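You operate a simulated robot arm through the tools that you are given. There is no shell and no other tool.

The job below is to be done with a simulated robot arm. You get a single attempt, and the scene is never put back.

TASK
Trim the moisture meter to 10 % on the grey block.
Fine: Meter on, block in the well, arm over it, press test. Swing the arm clear and put the block back. Set down upright: grey block.

Only the result counts: the job must be done as asked and must still hold three seconds after the hand-in. Knocking over, shifting, dropping, spilling or breaking anything else fails it.

THE ROBOT
A 6-joint arm with a fingered hand, fixed in place. Base frame: the origin is on the floor under the middle of its stand, x ahead of it, y to its left, z up; the work surface is at about z = 750. Readings come in mm, degrees, newtons and seconds.
With the tool pointing down near the work surface it reaches from about 300 to 720 mm from the base axis. Its first joint turns from -115.0 to 115.0 degrees. Payload 4 kg.
The tool frame sits at the grasp point between the pads (the TCP): z along the fingers, y along the line on which they close. The tips reach 26 mm beyond it. The gripper opens to 132 mm; its body begins 73 mm behind the TCP. The gripper is a hand of 4 fingers: y runs from the thumb to the fingers, the wrist lies at [0, 0, -239] in the tool frame, and closing takes about 1.5 s.
Orientation is that of the tool frame in the base frame, as a unit quaternion [x, y, z, w]. With the fingers straight down and closing along the base's y, the tool's x points along the base's -x, its y along +y and its z along -z.

THE INTERFACE
- The arm moves only by the tool apply_moves. Its argument "series" is a list of rows, each a list of 7 numbers: the shift along the tool's x, y, z in mm, then the turn, a rotation vector about the tool's x, y, z in degrees, then the gripper command, from -1 (shut) to 1 (fully open), values between in proportion. In form: [[dx, dy, dz, wx, wy, wz, gripper], ...]. A call has 1 to 20 rows; each row is the pose to reach, as a shift and turn from the pose commanded when the call began, along the tool's axes at that moment. Rows are played at 5 a second. More than 50 mm and 8.6 degrees between two rows, or a gripper value outside its range, and nothing of the call is played. Where a pose cannot be reached the arm comes as near as it can. A force on the tool above 50 N (or 10 N above the force at the start of the call, whichever is more), or a blocked arm, ends the call early, and 0.2 s more pass. The fingers move at their own pace (about 153 mm/s each) and stop on an object; they squeeze with about 21 N. The grip force told is the motor's: it shows also when the fingers shut on nothing. Time passes only in rows, and 0.2 s behind the last, so rows that repeat a pose let the fingers close. It gives the time, the measured TCP pose, the force on the tool (base axes), the opening and the grip force at its end, in the units of the frame above (readings bear some noise), with the torque about the TCP (base axes, N m) and any sound that the robot's microphone picked up.
- Cameras (640 x 400 px; columns grow to the right, rows downward): "scene" is fixed at [49.8, -500.2, 1559.3]; the picture's right is [0.03, -1.00, 0.00], its down [-0.89, -0.03, -0.46] and it looks along [0.46, 0.02, -0.89] (base axes); focal length 368 px, centre (320, 200). "wrist" rides on the gripper at [68, 2, -97] in the tool frame; the picture's right is [-0.03, 1.00, 0.00], its down [-0.82, -0.02, -0.58] and it looks along [-0.58, -0.01, 0.82] (tool axes); focal length 270 px, centre (320, 200). There is no depth. A picture from a camera that has moved, and an enlarged one, comes with that camera's place and axes in the base frame and with its lens.
- grab_frame(camera): a new picture of that camera. No time passes.
- lift_body(by): slides the trunk up (or, below 0, down) by that many mm; the arm rides with it, the base frame stays. It gives what a move gives, with no picture.
- grasp_type(shape): the hand has 4 fingers and takes this shape, open, in about a second: jaw (thumb against the fingers, like two jaws); tri (thumb and two fingers); tip (a fingertip pinch); poke (one finger out to press); point (the index stretched); flat (the hand flat); cup (the hand cupped); fist (a fist). The gripper value then closes the fingers along that shape, each until it touches; the sizes above hold for jaw. It gives what a move gives, with no picture.
- zoom(camera, box): a new picture of the part [left, top, right, bottom] of that camera's present view, enlarged. No time passes.
- hand_in(): hands the job in; it is judged then, once.

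Nothing tells you positions but the pictures and the camera data. Unless the task says otherwise, let go and move clear before handing in.

The tools are called after "Call:" as a command line: name --pt "numbers of a row" for each row, then --argument value for the rest, lists and objects as JSON in quotes. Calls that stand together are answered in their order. apply_moves: Moves the arm, as the interface text tells. Its arguments: {"type":"object","properties":{"series":{"type":"array"}},"required":["series"]} The other tools are called the same way: lift_body (by) moves the trunk up or down; grasp_type (shape) gives the hand a shape; grab_frame (camera) takes a picture; zoom (camera, box) takes an enlarged picture of a part of a camera's view; hand_in () hands the job in.

At the start:

```text
t: 0.0
ee_pos: [255.9, -370.9, 1257.8]
tcp_rot: [0.0, 1.0, 0.0, 0.0]
wrist_force: [-0.3, 0.2, -0.1]
torque: [-0.01, 0.01, 0.01]
opening: 131.8
grip_force: 0.0
shape: jaw
trunk travel left (down, up): [-925.0, 65.0]
```

scene: 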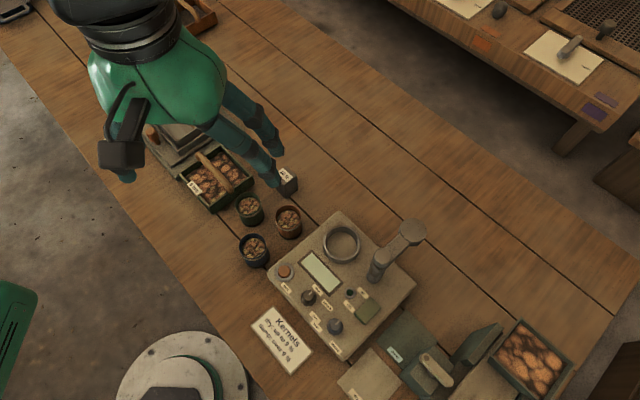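
wrist: 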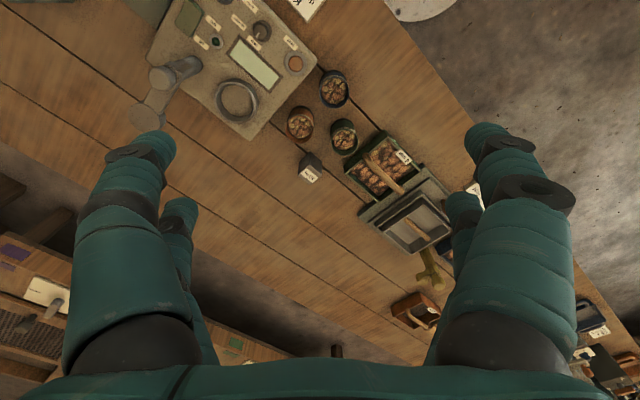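

I see a meter with a well ring, a swing arm, knobs and buttons, and a small grey block with a label nearby. I'll zoom in on the details before moving.

Call:
zoom --camera "scene" --box '[230, 150, 450, 380]'

Call:
zoom --camera "scene" --box '[260, 240, 400, 360]'

Call:
zoom --camera "wrist" --box '[130, 0, 350, 190]'

Call:
zoom --camera "scene" --box '[240, 150, 340, 220]'

```text
1.74 times, centred on (340, 265) of scene
camera zoom: at [49.8, -500.2, 1559.3], right [0.03, -1.0, 0.0], down [-0.89, -0.03, -0.46], along [0.46, 0.02, -0.89], focal length 639 px, centre (285, 87)
```

zoom: 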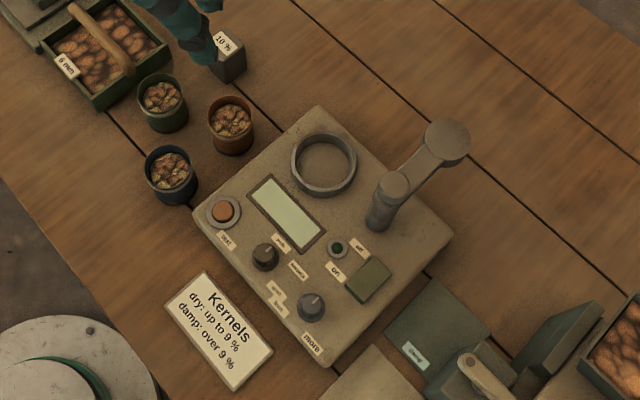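

```text
3.33 times, centred on (330, 300) of scene
camera zoom: at [49.8, -500.2, 1559.3], right [0.03, -1.0, 0.0], down [-0.89, -0.03, -0.46], along [0.46, 0.02, -0.89], focal length 1225 px, centre (287, -133)
```

zoom: 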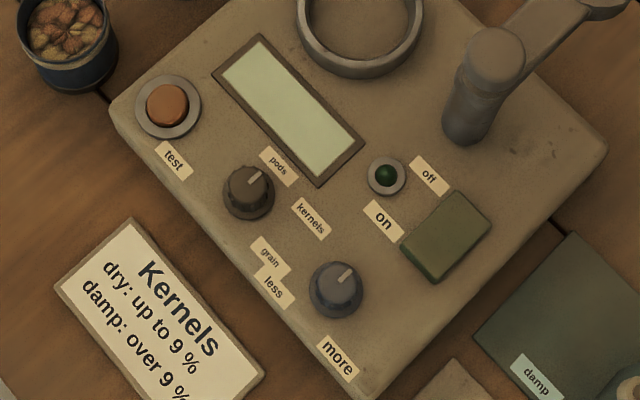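

```text
2.11 times, centred on (240, 95) of wrist
camera zoom: at [187.5, -370.1, 1352.7], right [0.03, 1.0, 0.0], down [0.82, -0.02, 0.58], along [0.58, -0.01, -0.82], focal length 569 px, centre (488, 421)
```

zoom: 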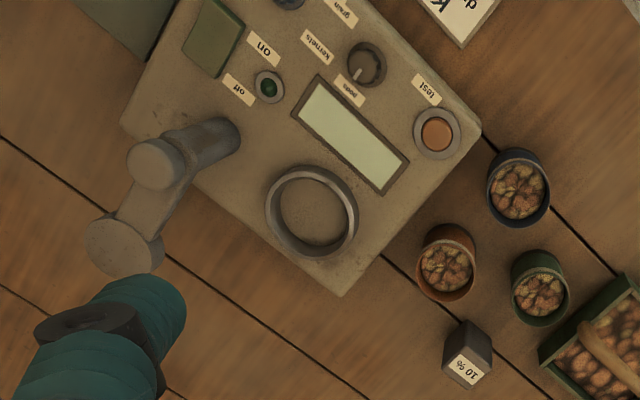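

```text
5.71 times, centred on (290, 185) of scene
camera zoom: at [49.8, -500.2, 1559.3], right [0.03, -1.0, 0.0], down [-0.89, -0.03, -0.46], along [0.46, 0.02, -0.89], focal length 2100 px, centre (491, 286)
```

zoom: 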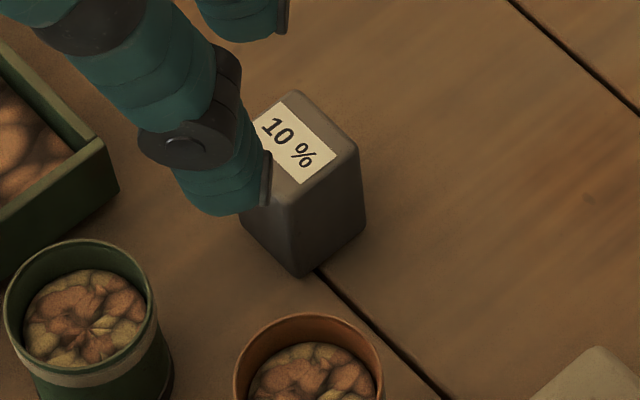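

The meter is around (335, -535) and the grey "10 %" block stands near (485, -400). I'll turn the hand 90° and lower it, so the wrist camera looks across the meter and gives me a second view for positions.

Call:
apply_moves --pt "-8 3.5 0 0 0 7.5 1" --pt "-16 7 20 0 0 15 1" --pt "-24 10 40 0 0 22.5 1" --pt "-32 14 60 0 0 30 1" --pt "-40 17 80 0 0 37.5 1" --pt "-47 20 100 0 0 45 1" --pt "-55 24 120 0 0 52.5 1" --pt "-63 27 140 0 0 60 1" --pt "-71 31 160 0 0 67.5 1" --pt "-79 34 180 0 0 75 1" --pt "-86 38 200 0 0 82.5 1" --pt "-94 41 220 0 0 90 1"

Call:
grab_frame --camera "wrist"

Call:
grab_frame --camera "scene"

```text
t: 2.6
ee_pos: [348.9, -330.8, 1036.9]
tcp_rot: [0.708, 0.706, 0.0, 0.0]
wrist_force: [0.0, -0.6, -0.5]
torque: [0.0, 0.02, 0.02]
opening: 131.8
grip_force: 0.0
shape: jaw
trunk travel left (down, up): [-925.0, 65.0]
```

```text
taken
camera wrist: at [351.8, -262.5, 1131.9], right [1.0, -0.03, 0.0], down [-0.02, -0.82, 0.58], along [-0.02, -0.58, -0.82], focal length 270 px, centre (320, 200)
```

wrist: 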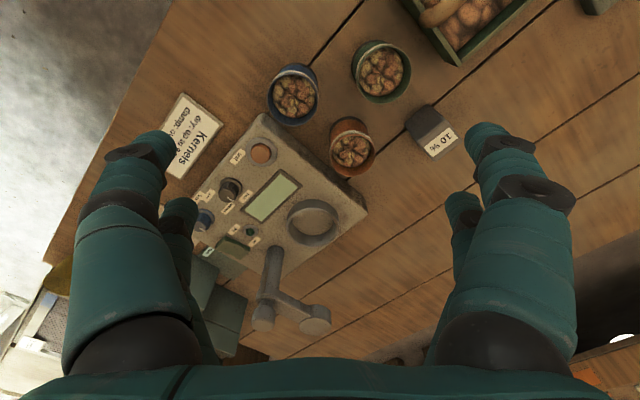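

```text
taken
```

scene: 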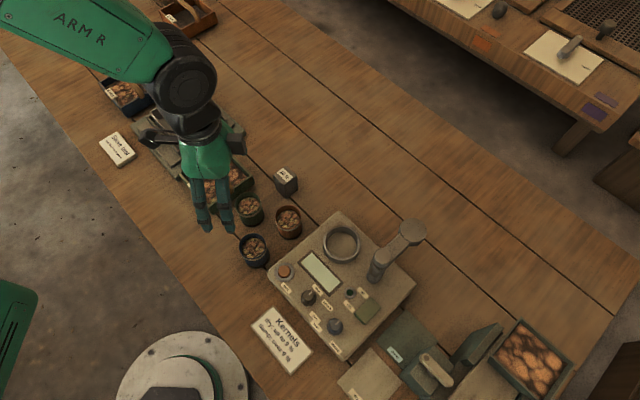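

The hand is now off to the side and both cameras see the meter and block. I'll zoom in for details.

Call:
zoom --camera "scene" --box '[260, 150, 440, 262]'

Call:
zoom --camera "scene" --box '[260, 250, 420, 350]'

Call:
zoom --camera "wrist" --box '[180, 100, 380, 225]'

Call:
zoom --camera "wrist" --box '[200, 220, 360, 340]'

Call:
zoom --camera "wrist" --box '[320, 80, 480, 180]'

```text
3.56 times, centred on (350, 206) of scene
camera zoom: at [49.8, -500.2, 1559.3], right [0.03, -1.0, 0.0], down [-0.89, -0.03, -0.46], along [0.46, 0.02, -0.89], focal length 1307 px, centre (213, 179)
```

zoom: 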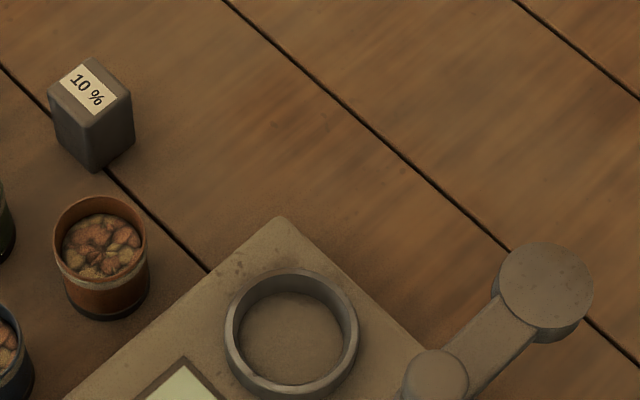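

```text
4.00 times, centred on (340, 300) of scene
camera zoom: at [49.8, -500.2, 1559.3], right [0.03, -1.0, 0.0], down [-0.89, -0.03, -0.46], along [0.46, 0.02, -0.89], focal length 1470 px, centre (240, -200)
```

zoom: 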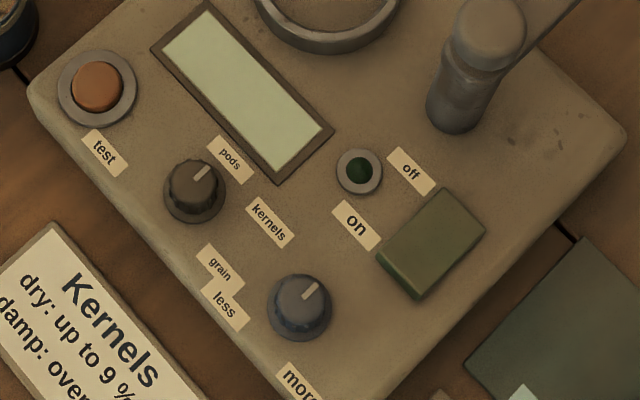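

```text
3.20 times, centred on (280, 162) of wrist
camera zoom: at [351.8, -262.5, 1131.9], right [1.0, -0.03, 0.0], down [-0.02, -0.82, 0.58], along [-0.02, -0.58, -0.82], focal length 865 px, centre (448, 320)
```

zoom: 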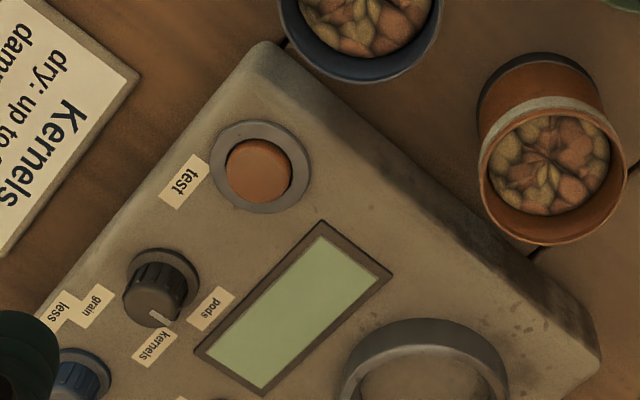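

```text
3.33 times, centred on (280, 280) of wrist
camera zoom: at [351.8, -262.5, 1131.9], right [1.0, -0.03, 0.0], down [-0.02, -0.82, 0.58], along [-0.02, -0.58, -0.82], focal length 901 px, centre (453, -67)
```

zoom: 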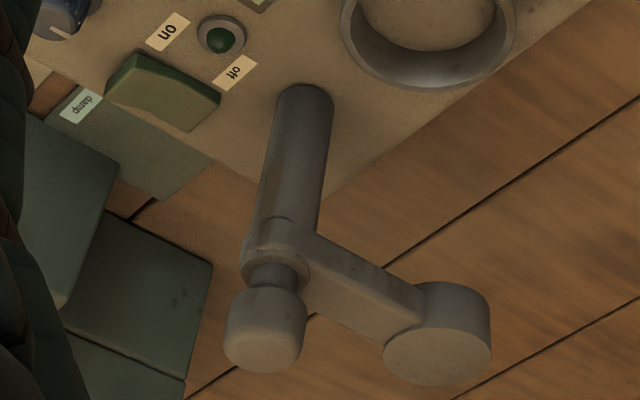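

```text
4.00 times, centred on (400, 130) of wrist
camera zoom: at [351.8, -262.5, 1131.9], right [1.0, -0.03, 0.0], down [-0.02, -0.82, 0.58], along [-0.02, -0.58, -0.82], focal length 1081 px, centre (0, 480)
```

zoom: 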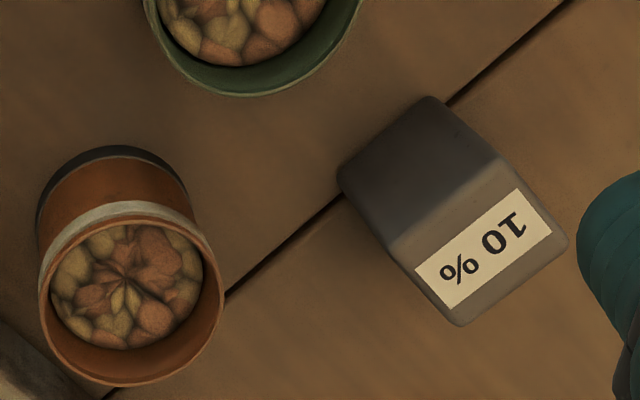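

I triangulated: test button top ≈ (269, -418, 801), well rim ≈ (337, -538, 808), arm post ≈ (266, -605) with its disc at ≈ (331, -672, 898), "on" end of the rocker ≈ (184, -580), trim knob ≈ (163, -526), grey block top ≈ (502, -404, 807). Next I'll form the poke shape and see where that finger ends up.

Call:
grasp_type --shape "poke"

Call:
grab_frame --camera "wrist"

Call:
grab_frame --camera "scene"

Call:
zoom --camera "scene" --box '[140, 100, 300, 250]'

```text
t: 3.5
ee_pos: [349.4, -329.3, 1037.7]
tcp_rot: [0.707, 0.707, 0.0, 0.001]
wrist_force: [1.0, 0.1, -0.5]
torque: [-0.01, -0.01, -0.05]
opening: 0.2
grip_force: 0.1
shape: poke
trunk travel left (down, up): [-925.0, 65.0]
```

```text
taken
camera wrist: at [351.1, -262.4, 1132.5], right [1.0, -0.02, 0.0], down [-0.02, -0.82, 0.58], along [-0.01, -0.58, -0.82], focal length 270 px, centre (320, 200)
```

wrist: 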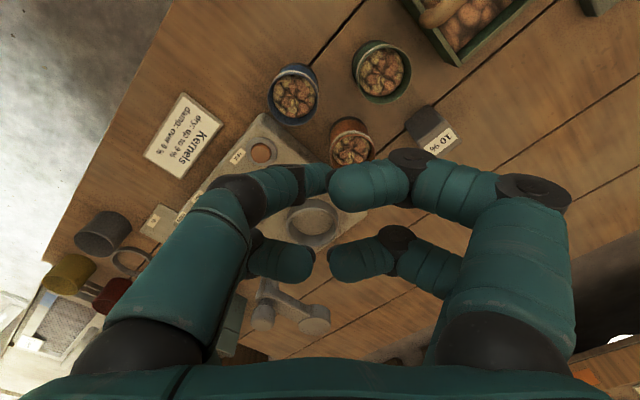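

```text
taken
```

scene: 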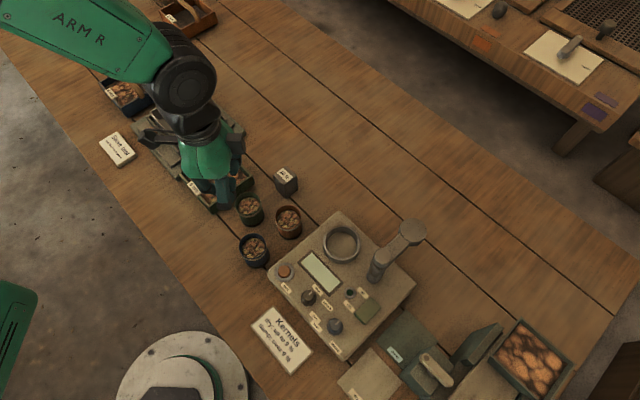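

```text
2.67 times, centred on (220, 175) of scene
camera zoom: at [49.8, -500.2, 1559.3], right [0.03, -1.0, 0.0], down [-0.89, -0.03, -0.46], along [0.46, 0.02, -0.89], focal length 980 px, centre (587, 267)
```

zoom: 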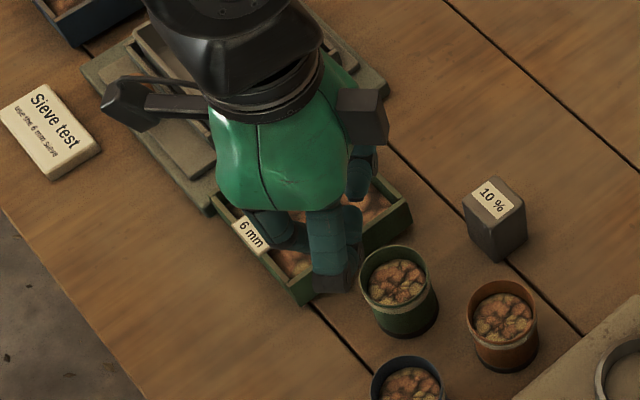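

The poke shape has the digits curled inward and I can't yet tell which finger points out. I'll let a moment pass with the gripper value open and look again.

Call:
apply_moves --pt "0 0 0 0 0 0 1" --pt "0 0 0 0 0 0 1" --pt "0 0 0 0 0 0 1" --pt "0 0 0 0 0 0 1" --pt "0 0 0 0 0 0 1"

Call:
grab_frame --camera "wrist"

Call:
zoom --camera "scene" --box '[140, 100, 300, 250]'

```text
t: 4.7
ee_pos: [349.1, -330.3, 1036.9]
tcp_rot: [0.707, 0.707, 0.0, 0.0]
wrist_force: [0.3, 0.6, -0.1]
torque: [-0.01, 0.02, 0.0]
opening: 0.0
grip_force: 0.1
shape: poke
trunk travel left (down, up): [-925.0, 65.0]
```

```text
taken
camera wrist: at [351.3, -262.4, 1132.3], right [1.0, -0.03, 0.0], down [-0.02, -0.82, 0.58], along [-0.01, -0.58, -0.82], focal length 270 px, centre (320, 200)
```

wrist: 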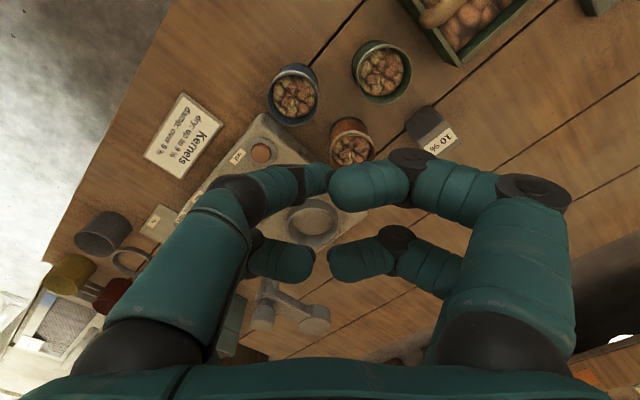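

```text
2.67 times, centred on (220, 175) of scene
camera zoom: at [49.8, -500.2, 1559.3], right [0.03, -1.0, 0.0], down [-0.89, -0.03, -0.46], along [0.46, 0.02, -0.89], focal length 980 px, centre (587, 267)
```

zoom: 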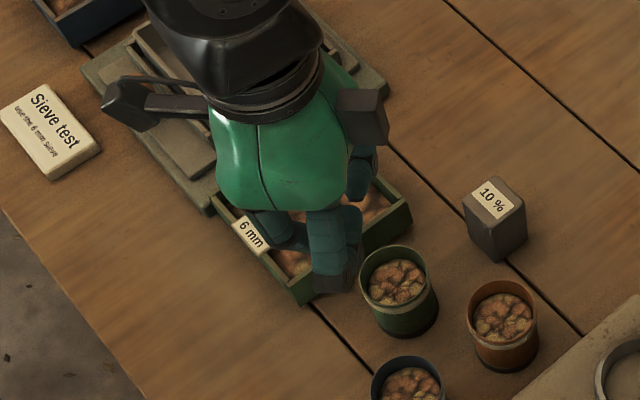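

The curled fingers hide the pointing tip. I'll tilt the hand about its TCP, well above everything, so the scene camera sees the finger from the side.

Call:
apply_moves --pt "0 0 0 0 -8.5 0 1" --pt "0 0 0 0 -17 0 1" --pt "0 0 0 0 -25.5 0 1" --pt "0 0 0 0 -34 0 1" --pt "0 0 0 0 -42.5 0 1" --pt "0 0 0 0 -51 0 1" --pt "0 0 0 0 -59.5 0 1"

Call:
grab_frame --camera "scene"

Call:
zoom --camera "scene" --box '[160, 120, 320, 240]'

Call:
grab_frame --camera "wrist"

```text
t: 6.3
ee_pos: [350.1, -330.4, 1038.0]
tcp_rot: [0.613, 0.614, -0.351, 0.352]
wrist_force: [-0.1, -0.4, -0.6]
torque: [0.04, 0.02, 0.0]
opening: 0.1
grip_force: 0.1
shape: poke
trunk travel left (down, up): [-925.0, 65.0]
```

```text
taken
```

scene: 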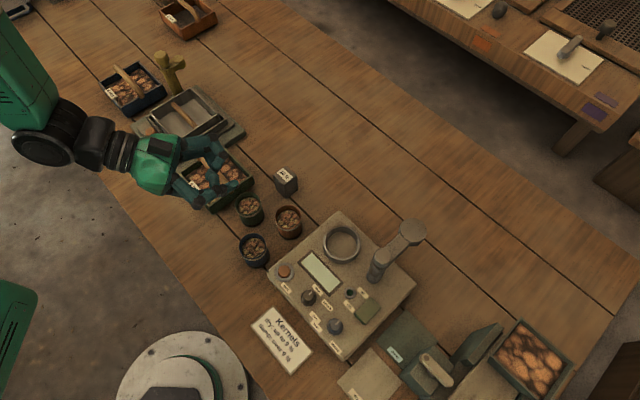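

```text
3.33 times, centred on (240, 180) of scene
camera zoom: at [49.8, -500.2, 1559.3], right [0.03, -1.0, 0.0], down [-0.89, -0.03, -0.46], along [0.46, 0.02, -0.89], focal length 1225 px, centre (587, 267)
```

zoom: 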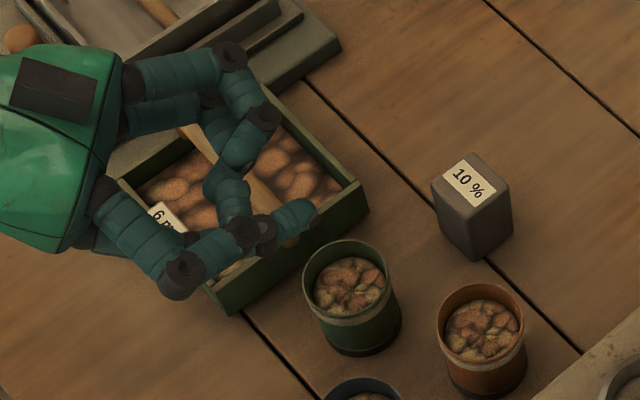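

```text
taken
camera wrist: at [352.3, -212.6, 1026.1], right [1.0, -0.01, 0.02], down [-0.02, 0.09, 1.0], along [-0.01, -1.0, 0.09], focal length 270 px, centre (320, 200)
```

wrist: 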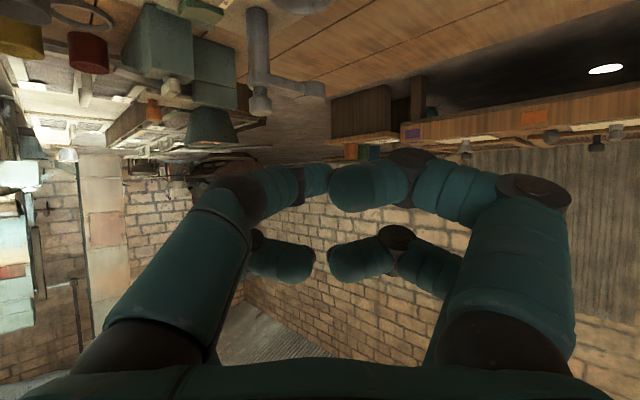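

The side view shows the poking fingertip on the tool axis, about 26–29 mm beyond the TCP, with the other digits well above it. I'll go upright again, then move over the rocker's "on" end while staying above the post.

Call:
apply_moves --pt "0 0 0 0 8.5 0 1" --pt "0 0 0 0 17 0 1" --pt "0 0 0 0 25.5 0 1" --pt "0 0 0 0 34 0 1" --pt "0 0 0 0 42.5 0 1" --pt "0 0 0 0 51 0 1" --pt "0 0 0 0 59.5 0 1"

Call:
apply_moves --pt "-28.75 -21.5 4 0 0 -5.6 1" --pt "-57.5 -43 8 0 0 -11.2 1" --pt "-86 -64.5 12 0 0 -16.9 1" --pt "-115 -86 16 0 0 -22.5 1" --pt "-144 -107.5 20 0 0 -28 1" --pt "-172.5 -129 24 0 0 -33.7 1" --pt "-201 -150.5 28 0 0 -39.4 1" --pt "-230 -172 32 0 0 -45 1"

Call:
grab_frame --camera "scene"

Call:
grab_frame --camera "wrist"

```text
t: 7.9
ee_pos: [349.4, -331.9, 1037.7]
tcp_rot: [0.707, 0.707, -0.001, 0.001]
wrist_force: [-0.5, -0.1, -0.6]
torque: [-0.02, 0.05, -0.02]
opening: 0.0
grip_force: 0.0
shape: poke
trunk travel left (down, up): [-925.0, 65.0]
```

```text
t: 9.7
ee_pos: [176.2, -561.2, 1004.4]
tcp_rot: [0.382, 0.924, 0.0, 0.0]
wrist_force: [-0.8, -0.3, -0.4]
torque: [0.01, 0.02, 0.04]
opening: 0.0
grip_force: 0.1
shape: poke
trunk travel left (down, up): [-925.0, 65.0]
```

```text
taken
```

scene: 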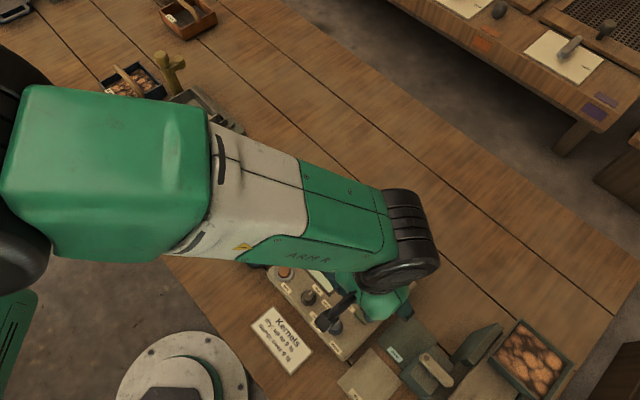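

```text
taken
camera wrist: at [129.6, -511.8, 1099.5], right [0.72, 0.69, 0.0], down [0.56, -0.59, 0.58], along [0.4, -0.42, -0.82], focal length 270 px, centre (320, 200)
```

wrist: 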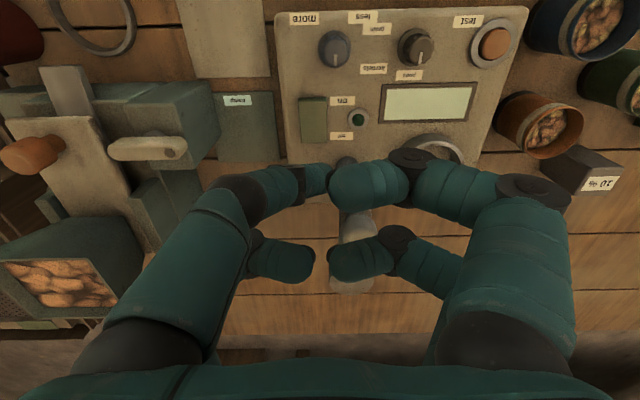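

The wrist camera now looks squarely over the panel. I'll zoom in to refine the rocker, knobs and labels.

Call:
zoom --camera "wrist" --box '[270, 0, 530, 162]'

Call:
zoom --camera "wrist" --box '[280, 80, 400, 155]'

```text
2.46 times, centred on (400, 81) of wrist
camera zoom: at [129.6, -511.8, 1099.5], right [0.72, 0.69, 0.0], down [0.56, -0.59, 0.58], along [0.4, -0.42, -0.82], focal length 665 px, centre (123, 493)
```

zoom: 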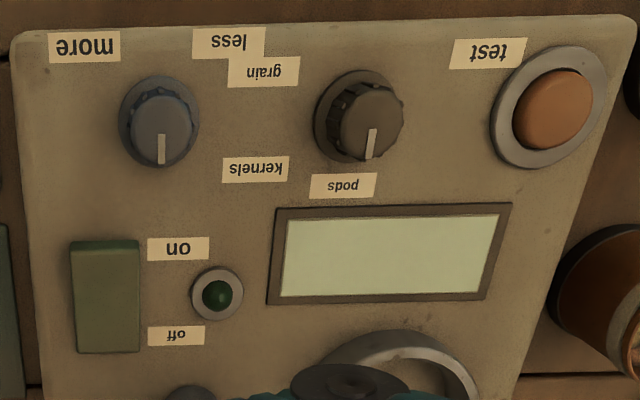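

```text
5.33 times, centred on (340, 118) of wrist
camera zoom: at [129.6, -511.8, 1099.5], right [0.72, 0.69, 0.0], down [0.56, -0.59, 0.58], along [0.4, -0.42, -0.82], focal length 1442 px, centre (213, 640)
```

zoom: 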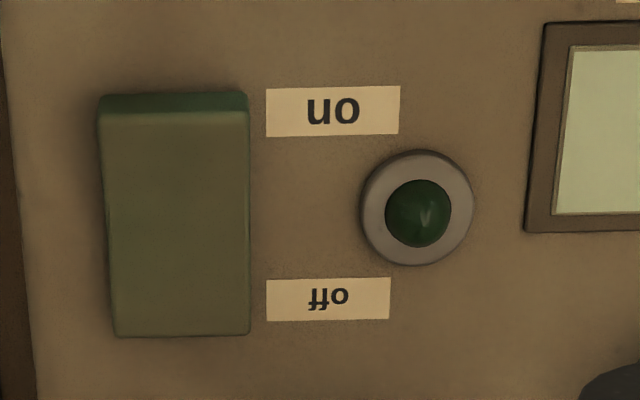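

The rocker's "on" end stands proud at ≈ (184, -580), so the meter is off. I'll lean the hand 20° away from the post and come down to about 35 mm above that end, then check alignment.

Call:
apply_moves --pt "-2 -2 25 0 -4 0 1" --pt "-4 -4 50 0 -8 0 1" --pt "-6 -6 75 0 -12 0 1" --pt "-8 -7.5 100 0 -16 0 1" --pt "-9.4 -8.7 125 0 -20 0 1"

Call:
grab_frame --camera "wrist"

Call:
grab_frame --camera "scene"

Call:
zoom --camera "wrist" --box '[220, 60, 420, 200]'

```text
t: 10.9
ee_pos: [182.0, -583.9, 884.5]
tcp_rot: [0.379, 0.91, -0.064, 0.155]
wrist_force: [-0.4, -0.3, -0.8]
torque: [0.02, -0.02, 0.02]
opening: 0.0
grip_force: 0.0
shape: poke
out of reach, approached as far as the arm can: row 5
trunk travel left (down, up): [-925.0, 65.0]
```

```text
taken
camera wrist: at [115.0, -514.9, 951.7], right [0.73, 0.69, 0.01], down [0.39, -0.42, 0.82], along [0.57, -0.59, -0.58], focal length 270 px, centre (320, 200)
```

wrist: 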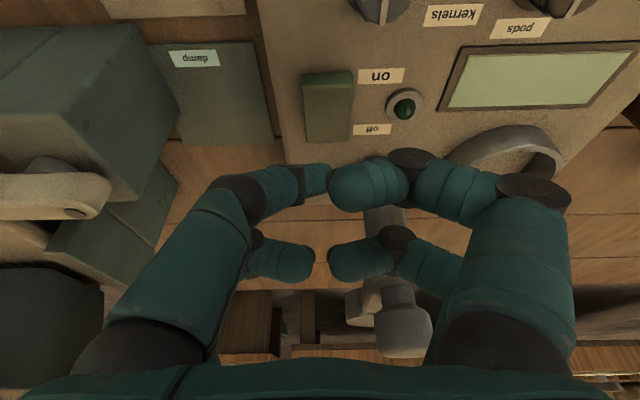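

```text
taken
```

scene: 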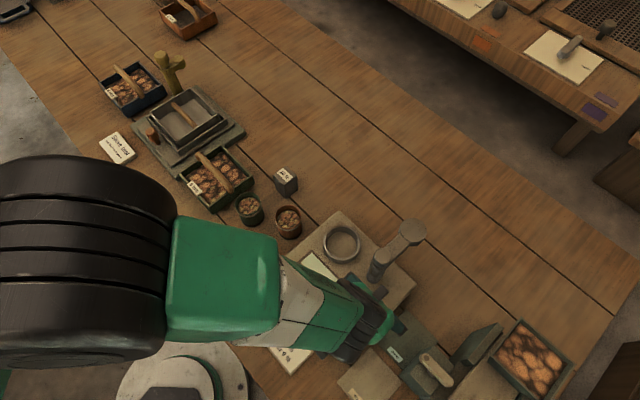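

```text
2.86 times, centred on (320, 130) of wrist
camera zoom: at [115.0, -514.9, 951.7], right [0.73, 0.69, 0.01], down [0.39, -0.42, 0.82], along [0.57, -0.59, -0.58], focal length 772 px, centre (320, 400)
```

zoom: 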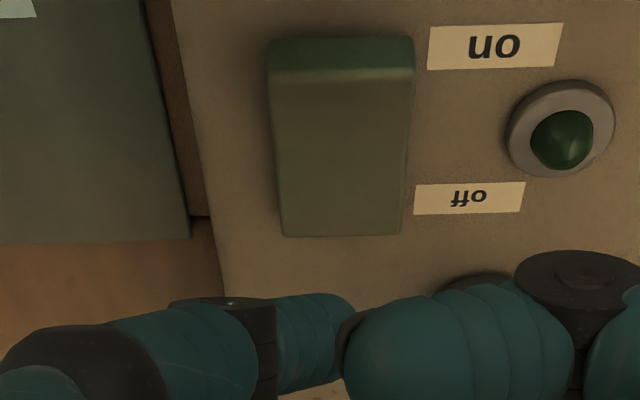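

That lean toward the base is out of reach, so the hand stopped safely short at z = 884. I'll rise and straighten, then lean sideways (away from the post) instead.

Call:
apply_moves --pt "-10 0 -28 0 4 0 1" --pt "-20 0 -56 0 8 0 1" --pt "-31 0 -85 0 12 0 1" --pt "-41 0 -113 0 16 0 1" --pt "-41 0 -113 0 20 0 1"

```text
t: 12.1
ee_pos: [182.0, -583.1, 1003.7]
tcp_rot: [0.382, 0.924, 0.0, -0.001]
wrist_force: [0.7, 0.5, 0.1]
torque: [0.0, -0.04, 0.01]
opening: 0.0
grip_force: 0.1
shape: poke
trunk travel left (down, up): [-925.0, 65.0]
```

Upright again at (182, -583, 1004). Now I'll descend with a 12° sideways lean, keeping the hand away from the post, and stop about 55 mm above the rocker to check.

Call:
apply_moves --pt "1 -0.3 28 -2.65 -1.4 0 1" --pt "2 -0.6 56 -5.3 -2.8 0 1" --pt "3 -0.9 84 -8 -4.1 0 1" --pt "3.5 -1.2 112 -10.6 -5.5 0 1" --pt "3.5 -1.2 112 -10.6 -5.5 0 1"

Call:
grab_frame --camera "wrist"

Call:
grab_frame --camera "scene"

```text
t: 13.3
ee_pos: [178.7, -582.1, 892.7]
tcp_rot: [0.381, 0.919, 0.067, 0.079]
wrist_force: [-0.1, 0.0, 0.1]
torque: [0.0, -0.02, 0.0]
opening: 0.0
grip_force: 0.0
shape: poke
trunk travel left (down, up): [-925.0, 65.0]
```

```text
taken
camera wrist: at [114.0, -538.1, 979.4], right [0.71, 0.68, 0.19], down [0.44, -0.63, 0.64], along [0.55, -0.37, -0.75], focal length 270 px, centre (320, 200)
```

wrist: 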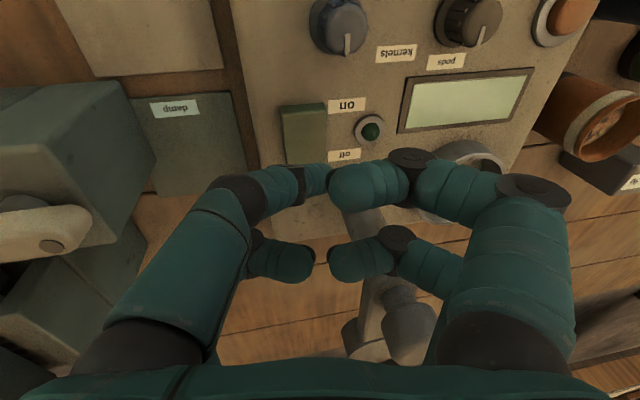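

```text
taken
```

scene: 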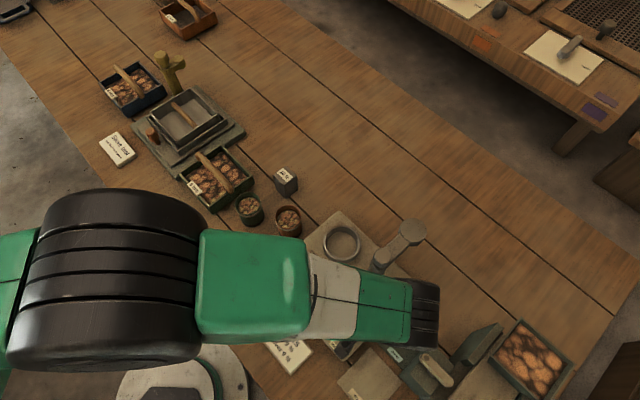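

Alignment looks right: the tip is computed at ≈ (184, -580, 866), and the post is over 95 mm away from the hand axis. I'll lower 50 mm straight down and check again.

Call:
apply_moves --pt "1.5 -3.2 16.6 0 0 0 1" --pt "3 -6.3 33 0 0 0 1" --pt "4.5 -9.5 49 0 0 0 1" --pt "4.5 -9.5 49 0 0 0 1"

Call:
grab_frame --camera "wrist"

Call:
zoom --camera "wrist" --box '[240, 80, 400, 200]'

```text
t: 14.3
ee_pos: [178.5, -582.4, 842.6]
tcp_rot: [0.381, 0.919, 0.067, 0.08]
wrist_force: [0.0, 0.1, -0.3]
torque: [0.0, 0.05, 0.01]
opening: 0.0
grip_force: 0.1
shape: poke
trunk travel left (down, up): [-925.0, 65.0]
```

```text
taken
camera wrist: at [113.4, -539.2, 929.9], right [0.71, 0.68, 0.19], down [0.44, -0.63, 0.64], along [0.55, -0.37, -0.75], focal length 270 px, centre (320, 200)
```

wrist: 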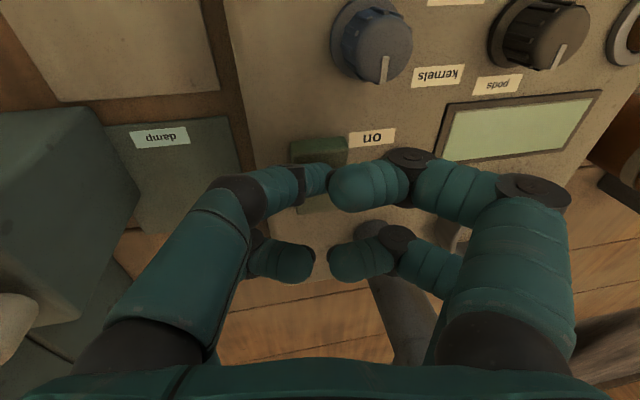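

```text
3.33 times, centred on (320, 140) of wrist
camera zoom: at [113.4, -539.2, 929.9], right [0.71, 0.68, 0.19], down [0.44, -0.63, 0.64], along [0.55, -0.37, -0.75], focal length 901 px, centre (320, 400)
```

zoom: 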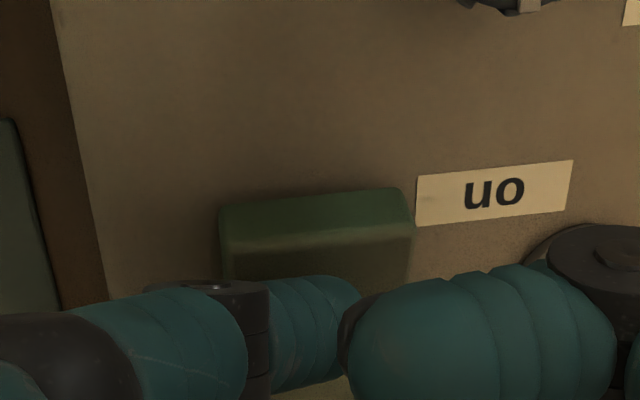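

The tip is about 12 mm above the "on" end and looks lined up with it. I'll press down slowly in small steps, watching force.

Call:
apply_moves --pt "0.45 -0.95 4.9 0 0 0 1" --pt "0.9 -1.9 9.8 0 0 0 1" --pt "1.1 -2.3 11.7 0 0 0 1" --pt "1.26 -2.66 13.7 0 0 0 1"

Call:
zoom --camera "wrist" --box '[240, 80, 400, 200]'

```text
t: 15.3
ee_pos: [176.9, -585.4, 833.5]
tcp_rot: [0.381, 0.919, 0.062, 0.083]
wrist_force: [-11.4, -5.8, 35.9]
torque: [0.12, -0.09, 0.04]
opening: 0.0
grip_force: 0.0
shape: poke
trunk travel left (down, up): [-925.0, 65.0]
```

```text
3.33 times, centred on (320, 140) of wrist
camera zoom: at [111.0, -540.0, 919.9], right [0.71, 0.68, 0.18], down [0.44, -0.62, 0.65], along [0.55, -0.38, -0.74], focal length 901 px, centre (320, 400)
```

zoom: 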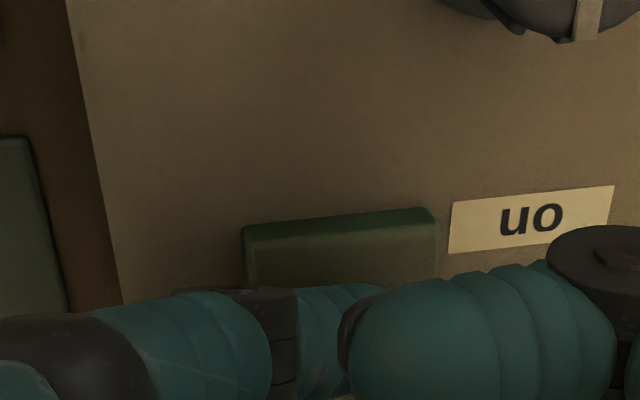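

I have contact at 36 N on the rocker near the "on" end. I'll check whether it has tipped and whether the screen came on.

Call:
grab_frame --camera "wrist"

Call:
zoom --camera "wrist" --box '[270, 120, 370, 200]'

```text
taken
camera wrist: at [111.0, -540.0, 919.9], right [0.71, 0.68, 0.18], down [0.44, -0.62, 0.65], along [0.55, -0.38, -0.74], focal length 270 px, centre (320, 200)
```

wrist: 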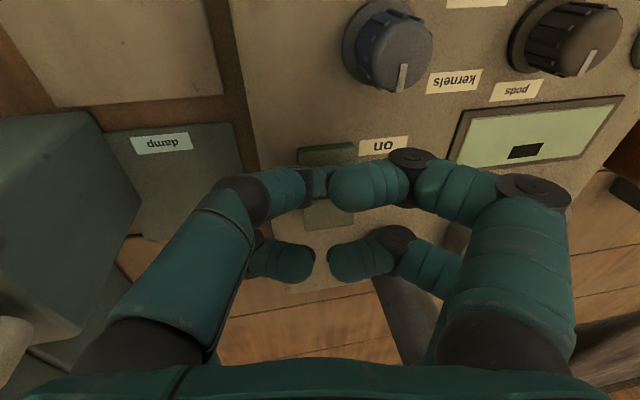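

```text
5.00 times, centred on (320, 160) of wrist
camera zoom: at [111.0, -540.0, 919.9], right [0.71, 0.68, 0.18], down [0.44, -0.62, 0.65], along [0.55, -0.38, -0.74], focal length 1351 px, centre (320, 400)
```

zoom: 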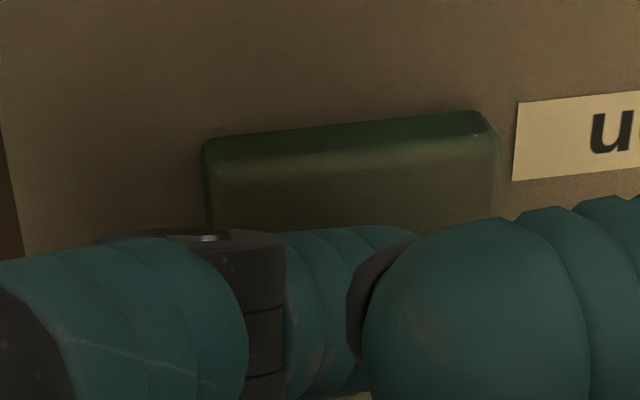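

The screen now shows a mark, so the meter is on. I'll lift straight up and look at the screen and LED.

Call:
apply_moves --pt "-1 2 -10 0 0 0 1" --pt "-4 8 -43 0 0 0 1" --pt "-7.5 15.5 -80 0 0 0 1" --pt "-11 23 -117 0 0 0 1" --pt "-14.5 30.5 -156 0 0 0 1"

Call:
grab_frame --camera "wrist"

Call:
zoom --camera "wrist" --box '[270, 40, 470, 165]'

```text
t: 16.5
ee_pos: [179.0, -581.0, 988.3]
tcp_rot: [0.381, 0.919, 0.067, 0.08]
wrist_force: [-0.7, 0.7, 0.8]
torque: [-0.01, 0.05, 0.01]
opening: 0.1
grip_force: 0.1
shape: poke
trunk travel left (down, up): [-925.0, 65.0]
```

```text
taken
camera wrist: at [114.0, -537.6, 1074.9], right [0.71, 0.68, 0.19], down [0.44, -0.63, 0.64], along [0.55, -0.37, -0.75], focal length 270 px, centre (320, 200)
```

wrist: 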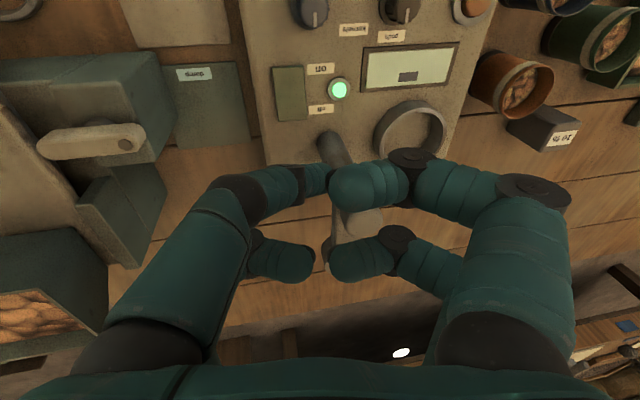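

```text
3.20 times, centred on (370, 102) of wrist
camera zoom: at [114.0, -537.6, 1074.9], right [0.71, 0.68, 0.19], down [0.44, -0.63, 0.64], along [0.55, -0.37, -0.75], focal length 865 px, centre (160, 512)
```

zoom: 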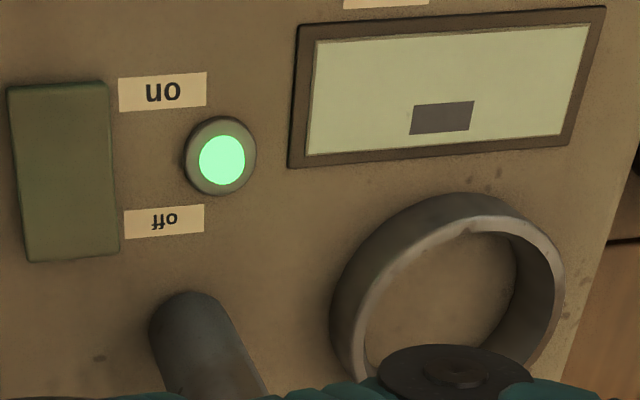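

The LED is lit, so the meter is on. I'll straighten up, rise, and carry the hand over to the grey block with the closing direction along two of its faces.

Call:
apply_moves --pt "-2 4 -20 5.3 2.75 0 1" --pt "-4 7.6 -40 10.6 5.5 0 1"

Call:
apply_moves --pt "-9.5 32 0 0 0 8.36 1" --pt "-18.9 64 0 0 0 16.7 1" --pt "-28.4 96 0 0 0 25.1 1" --pt "-37.8 128 0 0 0 33.5 1" --pt "-47.3 160 0 0 0 41.8 1" --pt "-56.7 192.4 0 0 0 50.2 1" --pt "-66.2 224.5 0 0 0 58.5 1" --pt "-75.6 256.6 0 0 0 66.9 1" --pt "-85.1 288.6 0 0 0 75.3 1" --pt "-94.5 320.7 0 0 0 83.6 1" --pt "-104 352.8 0 0 0 92 1"

Call:
grab_frame --camera "scene"

Call:
zoom --camera "scene" --box '[260, 200, 420, 320]'

```text
t: 17.1
ee_pos: [180.2, -581.4, 1029.1]
tcp_rot: [0.383, 0.924, 0.0, 0.0]
wrist_force: [1.1, 0.3, 0.1]
torque: [0.01, 0.03, 0.02]
opening: 0.0
grip_force: 0.1
shape: poke
trunk travel left (down, up): [-925.0, 65.0]
```

```text
t: 19.5
ee_pos: [502.6, -404.6, 1027.3]
tcp_rot: [0.931, 0.365, 0.0, -0.001]
wrist_force: [-0.6, 0.9, -0.8]
torque: [0.01, 0.01, -0.02]
opening: 0.0
grip_force: 0.1
shape: poke
trunk travel left (down, up): [-925.0, 65.0]
```

```text
taken
```

scene: 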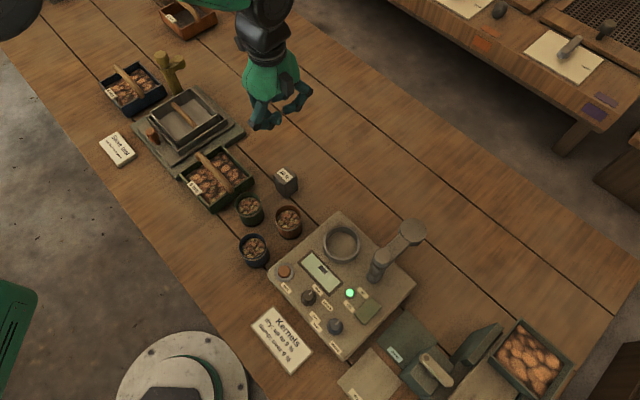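

```text
3.33 times, centred on (340, 260) of scene
camera zoom: at [49.8, -500.2, 1559.3], right [0.03, -1.0, 0.0], down [-0.89, -0.03, -0.46], along [0.46, 0.02, -0.89], focal length 1225 px, centre (253, 0)
```

zoom: 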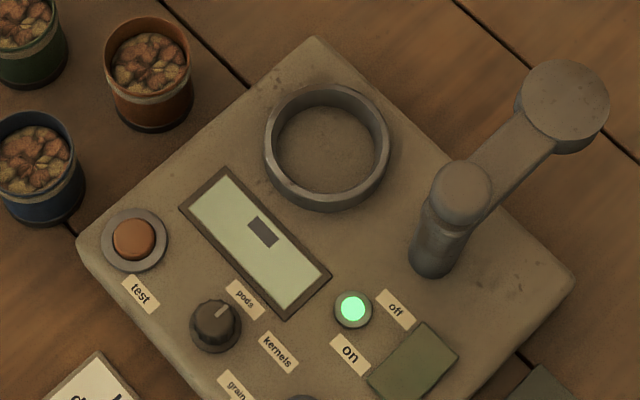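

Meter is on and showing a dash-like bar. I'll switch to the jaw shape with a limited opening and take a wrist picture above the block.

Call:
grasp_type --shape "jaw"

Call:
apply_moves --pt "0 0 20 0 0 0 0.2" --pt "0 0 40 0 0 0 0.2" --pt "0 0 60 0 0 0 0.2" --pt "0 0 60 0 0 0 0.2"

Call:
grab_frame --camera "wrist"

Call:
grab_frame --camera "scene"

```text
t: 20.4
ee_pos: [501.7, -404.7, 1029.2]
tcp_rot: [0.931, 0.366, 0.0, 0.0]
wrist_force: [0.4, -0.8, 0.0]
torque: [0.02, 0.0, 0.02]
opening: 132.0
grip_force: 0.0
shape: jaw
trunk travel left (down, up): [-925.0, 65.0]
```

```text
t: 21.4
ee_pos: [501.3, -406.2, 969.3]
tcp_rot: [0.93, 0.367, 0.0, 0.0]
wrist_force: [0.2, 0.3, -0.3]
torque: [0.02, 0.04, -0.03]
opening: 79.6
grip_force: 0.0
shape: jaw
trunk travel left (down, up): [-925.0, 65.0]
```

```text
taken
camera wrist: at [553.6, -360.7, 1064.1], right [0.66, -0.75, 0.0], down [-0.61, -0.54, 0.58], along [-0.43, -0.38, -0.82], focal length 270 px, centre (320, 200)
```

wrist: 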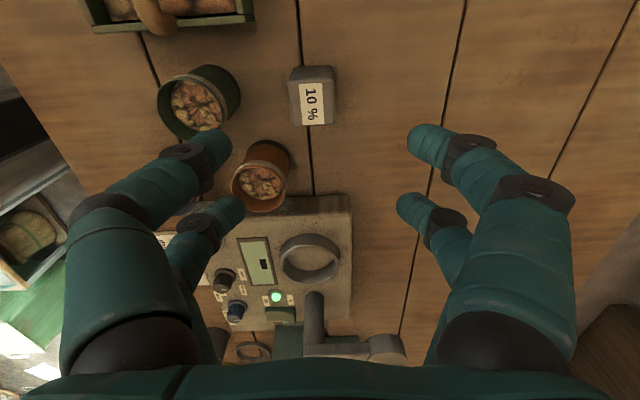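

```text
taken
```

scene: 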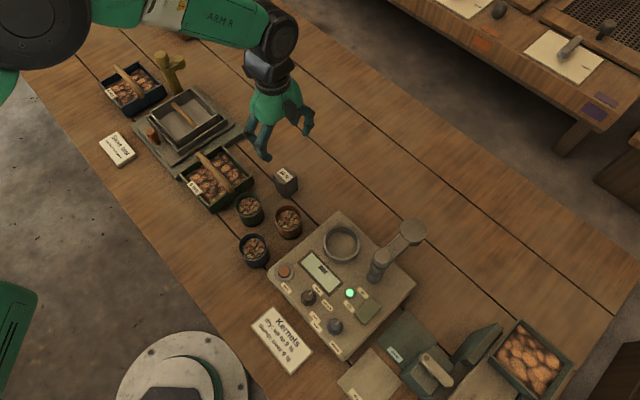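

The block looks nearly square to the hand here. I'll zoom to get its exact position and yaw.

Call:
zoom --camera "wrist" --box '[260, 40, 380, 140]'

Call:
zoom --camera "wrist" --box '[200, 180, 420, 370]'

Call:
zoom --camera "scene" --box '[170, 90, 330, 240]'

```text
4.00 times, centred on (320, 90) of wrist
camera zoom: at [553.6, -360.7, 1064.1], right [0.66, -0.75, 0.0], down [-0.61, -0.54, 0.58], along [-0.43, -0.38, -0.82], focal length 1081 px, centre (320, 640)
```

zoom: 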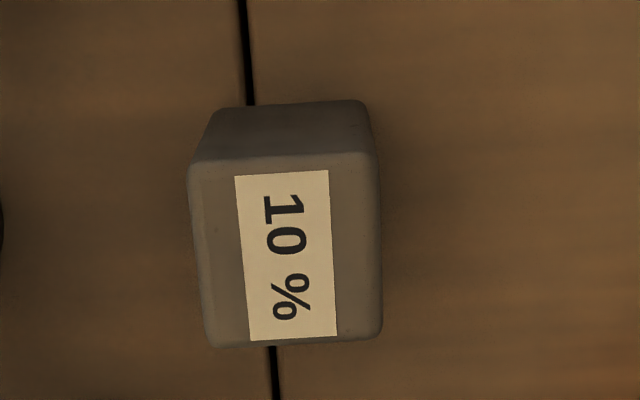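

```text
2.11 times, centred on (310, 275) of wrist
camera zoom: at [553.6, -360.7, 1064.1], right [0.66, -0.75, 0.0], down [-0.61, -0.54, 0.58], along [-0.43, -0.38, -0.82], focal length 569 px, centre (341, 42)
```

zoom: 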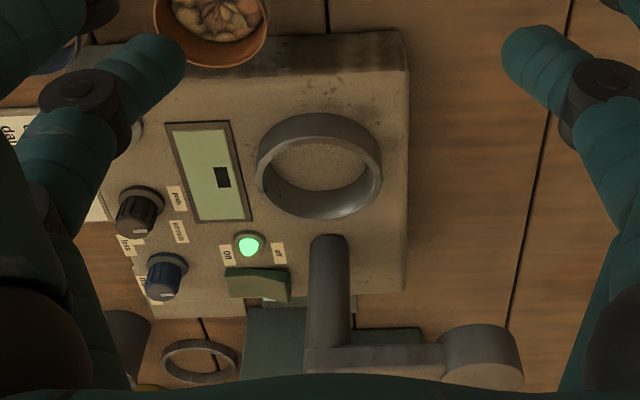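

```text
2.67 times, centred on (250, 165) of scene
camera zoom: at [49.8, -500.2, 1559.3], right [0.03, -1.0, 0.0], down [-0.89, -0.03, -0.46], along [0.46, 0.02, -0.89], focal length 980 px, centre (507, 293)
```

zoom: 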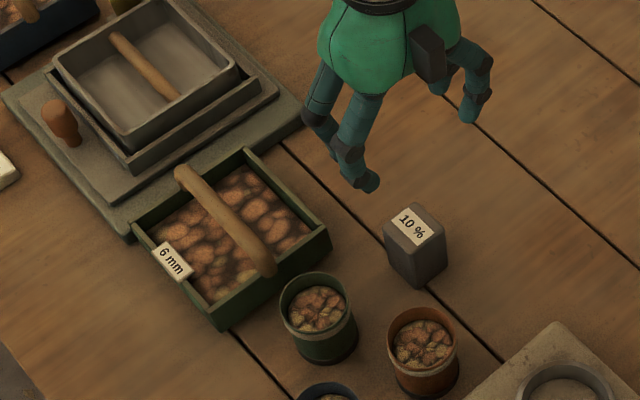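

Combining views, the block's top centre is about (496, -402, 814), roughly 2 mm and 7 mm off the hand axis, and turned about 2° relative to the hand. I'll correct for that and come down partway.

Call:
apply_moves --pt "-1 -3 20 0 0 -1 0.2" --pt "-2.2 -6.6 40 0 0 -2.2 0.2" --pt "-2.2 -6.6 60 0 0 -2.2 0.2" --pt "-2.2 -6.6 80 0 0 -2.2 0.2" --pt "-2.2 -6.6 80 0 0 -2.2 0.2"

Call:
grab_frame --camera "wrist"

Call:
zoom --camera "wrist" --box '[260, 80, 380, 155]'

Call:
zoom --camera "scene" --box '[170, 90, 330, 240]'

```text
t: 22.6
ee_pos: [496.6, -401.7, 888.8]
tcp_rot: [0.923, 0.385, 0.0, 0.0]
wrist_force: [0.1, 1.1, -0.2]
torque: [-0.01, 0.0, 0.02]
opening: 79.6
grip_force: 0.1
shape: jaw
trunk travel left (down, up): [-925.0, 65.0]
```

```text
taken
camera wrist: at [545.8, -355.0, 984.1], right [0.69, -0.72, 0.0], down [-0.59, -0.56, 0.58], along [-0.42, -0.4, -0.82], focal length 270 px, centre (320, 200)
```

wrist: 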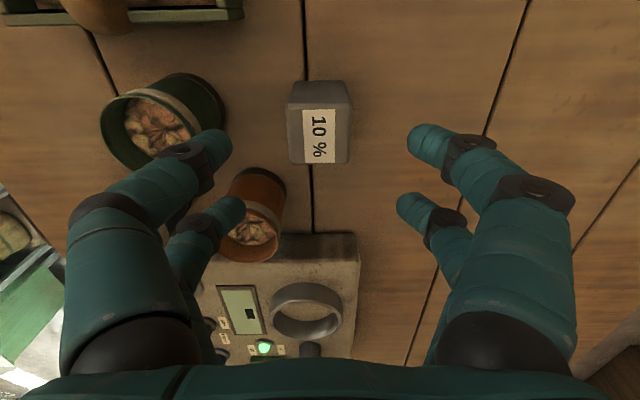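

```text
5.33 times, centred on (320, 118) of wrist
camera zoom: at [545.8, -355.0, 984.1], right [0.69, -0.72, 0.0], down [-0.59, -0.56, 0.58], along [-0.42, -0.4, -0.82], focal length 1442 px, centre (320, 640)
```

zoom: 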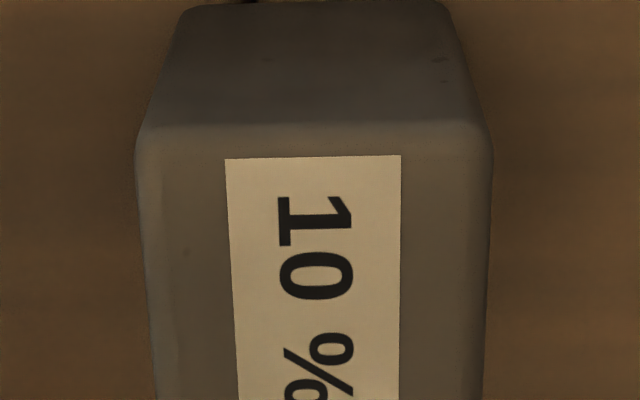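

```text
2.67 times, centred on (250, 165) of scene
camera zoom: at [49.8, -500.2, 1559.3], right [0.03, -1.0, 0.0], down [-0.89, -0.03, -0.46], along [0.46, 0.02, -0.89], focal length 980 px, centre (507, 293)
```

zoom: 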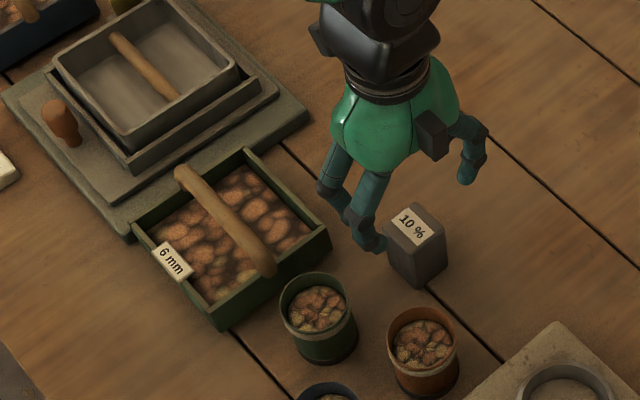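

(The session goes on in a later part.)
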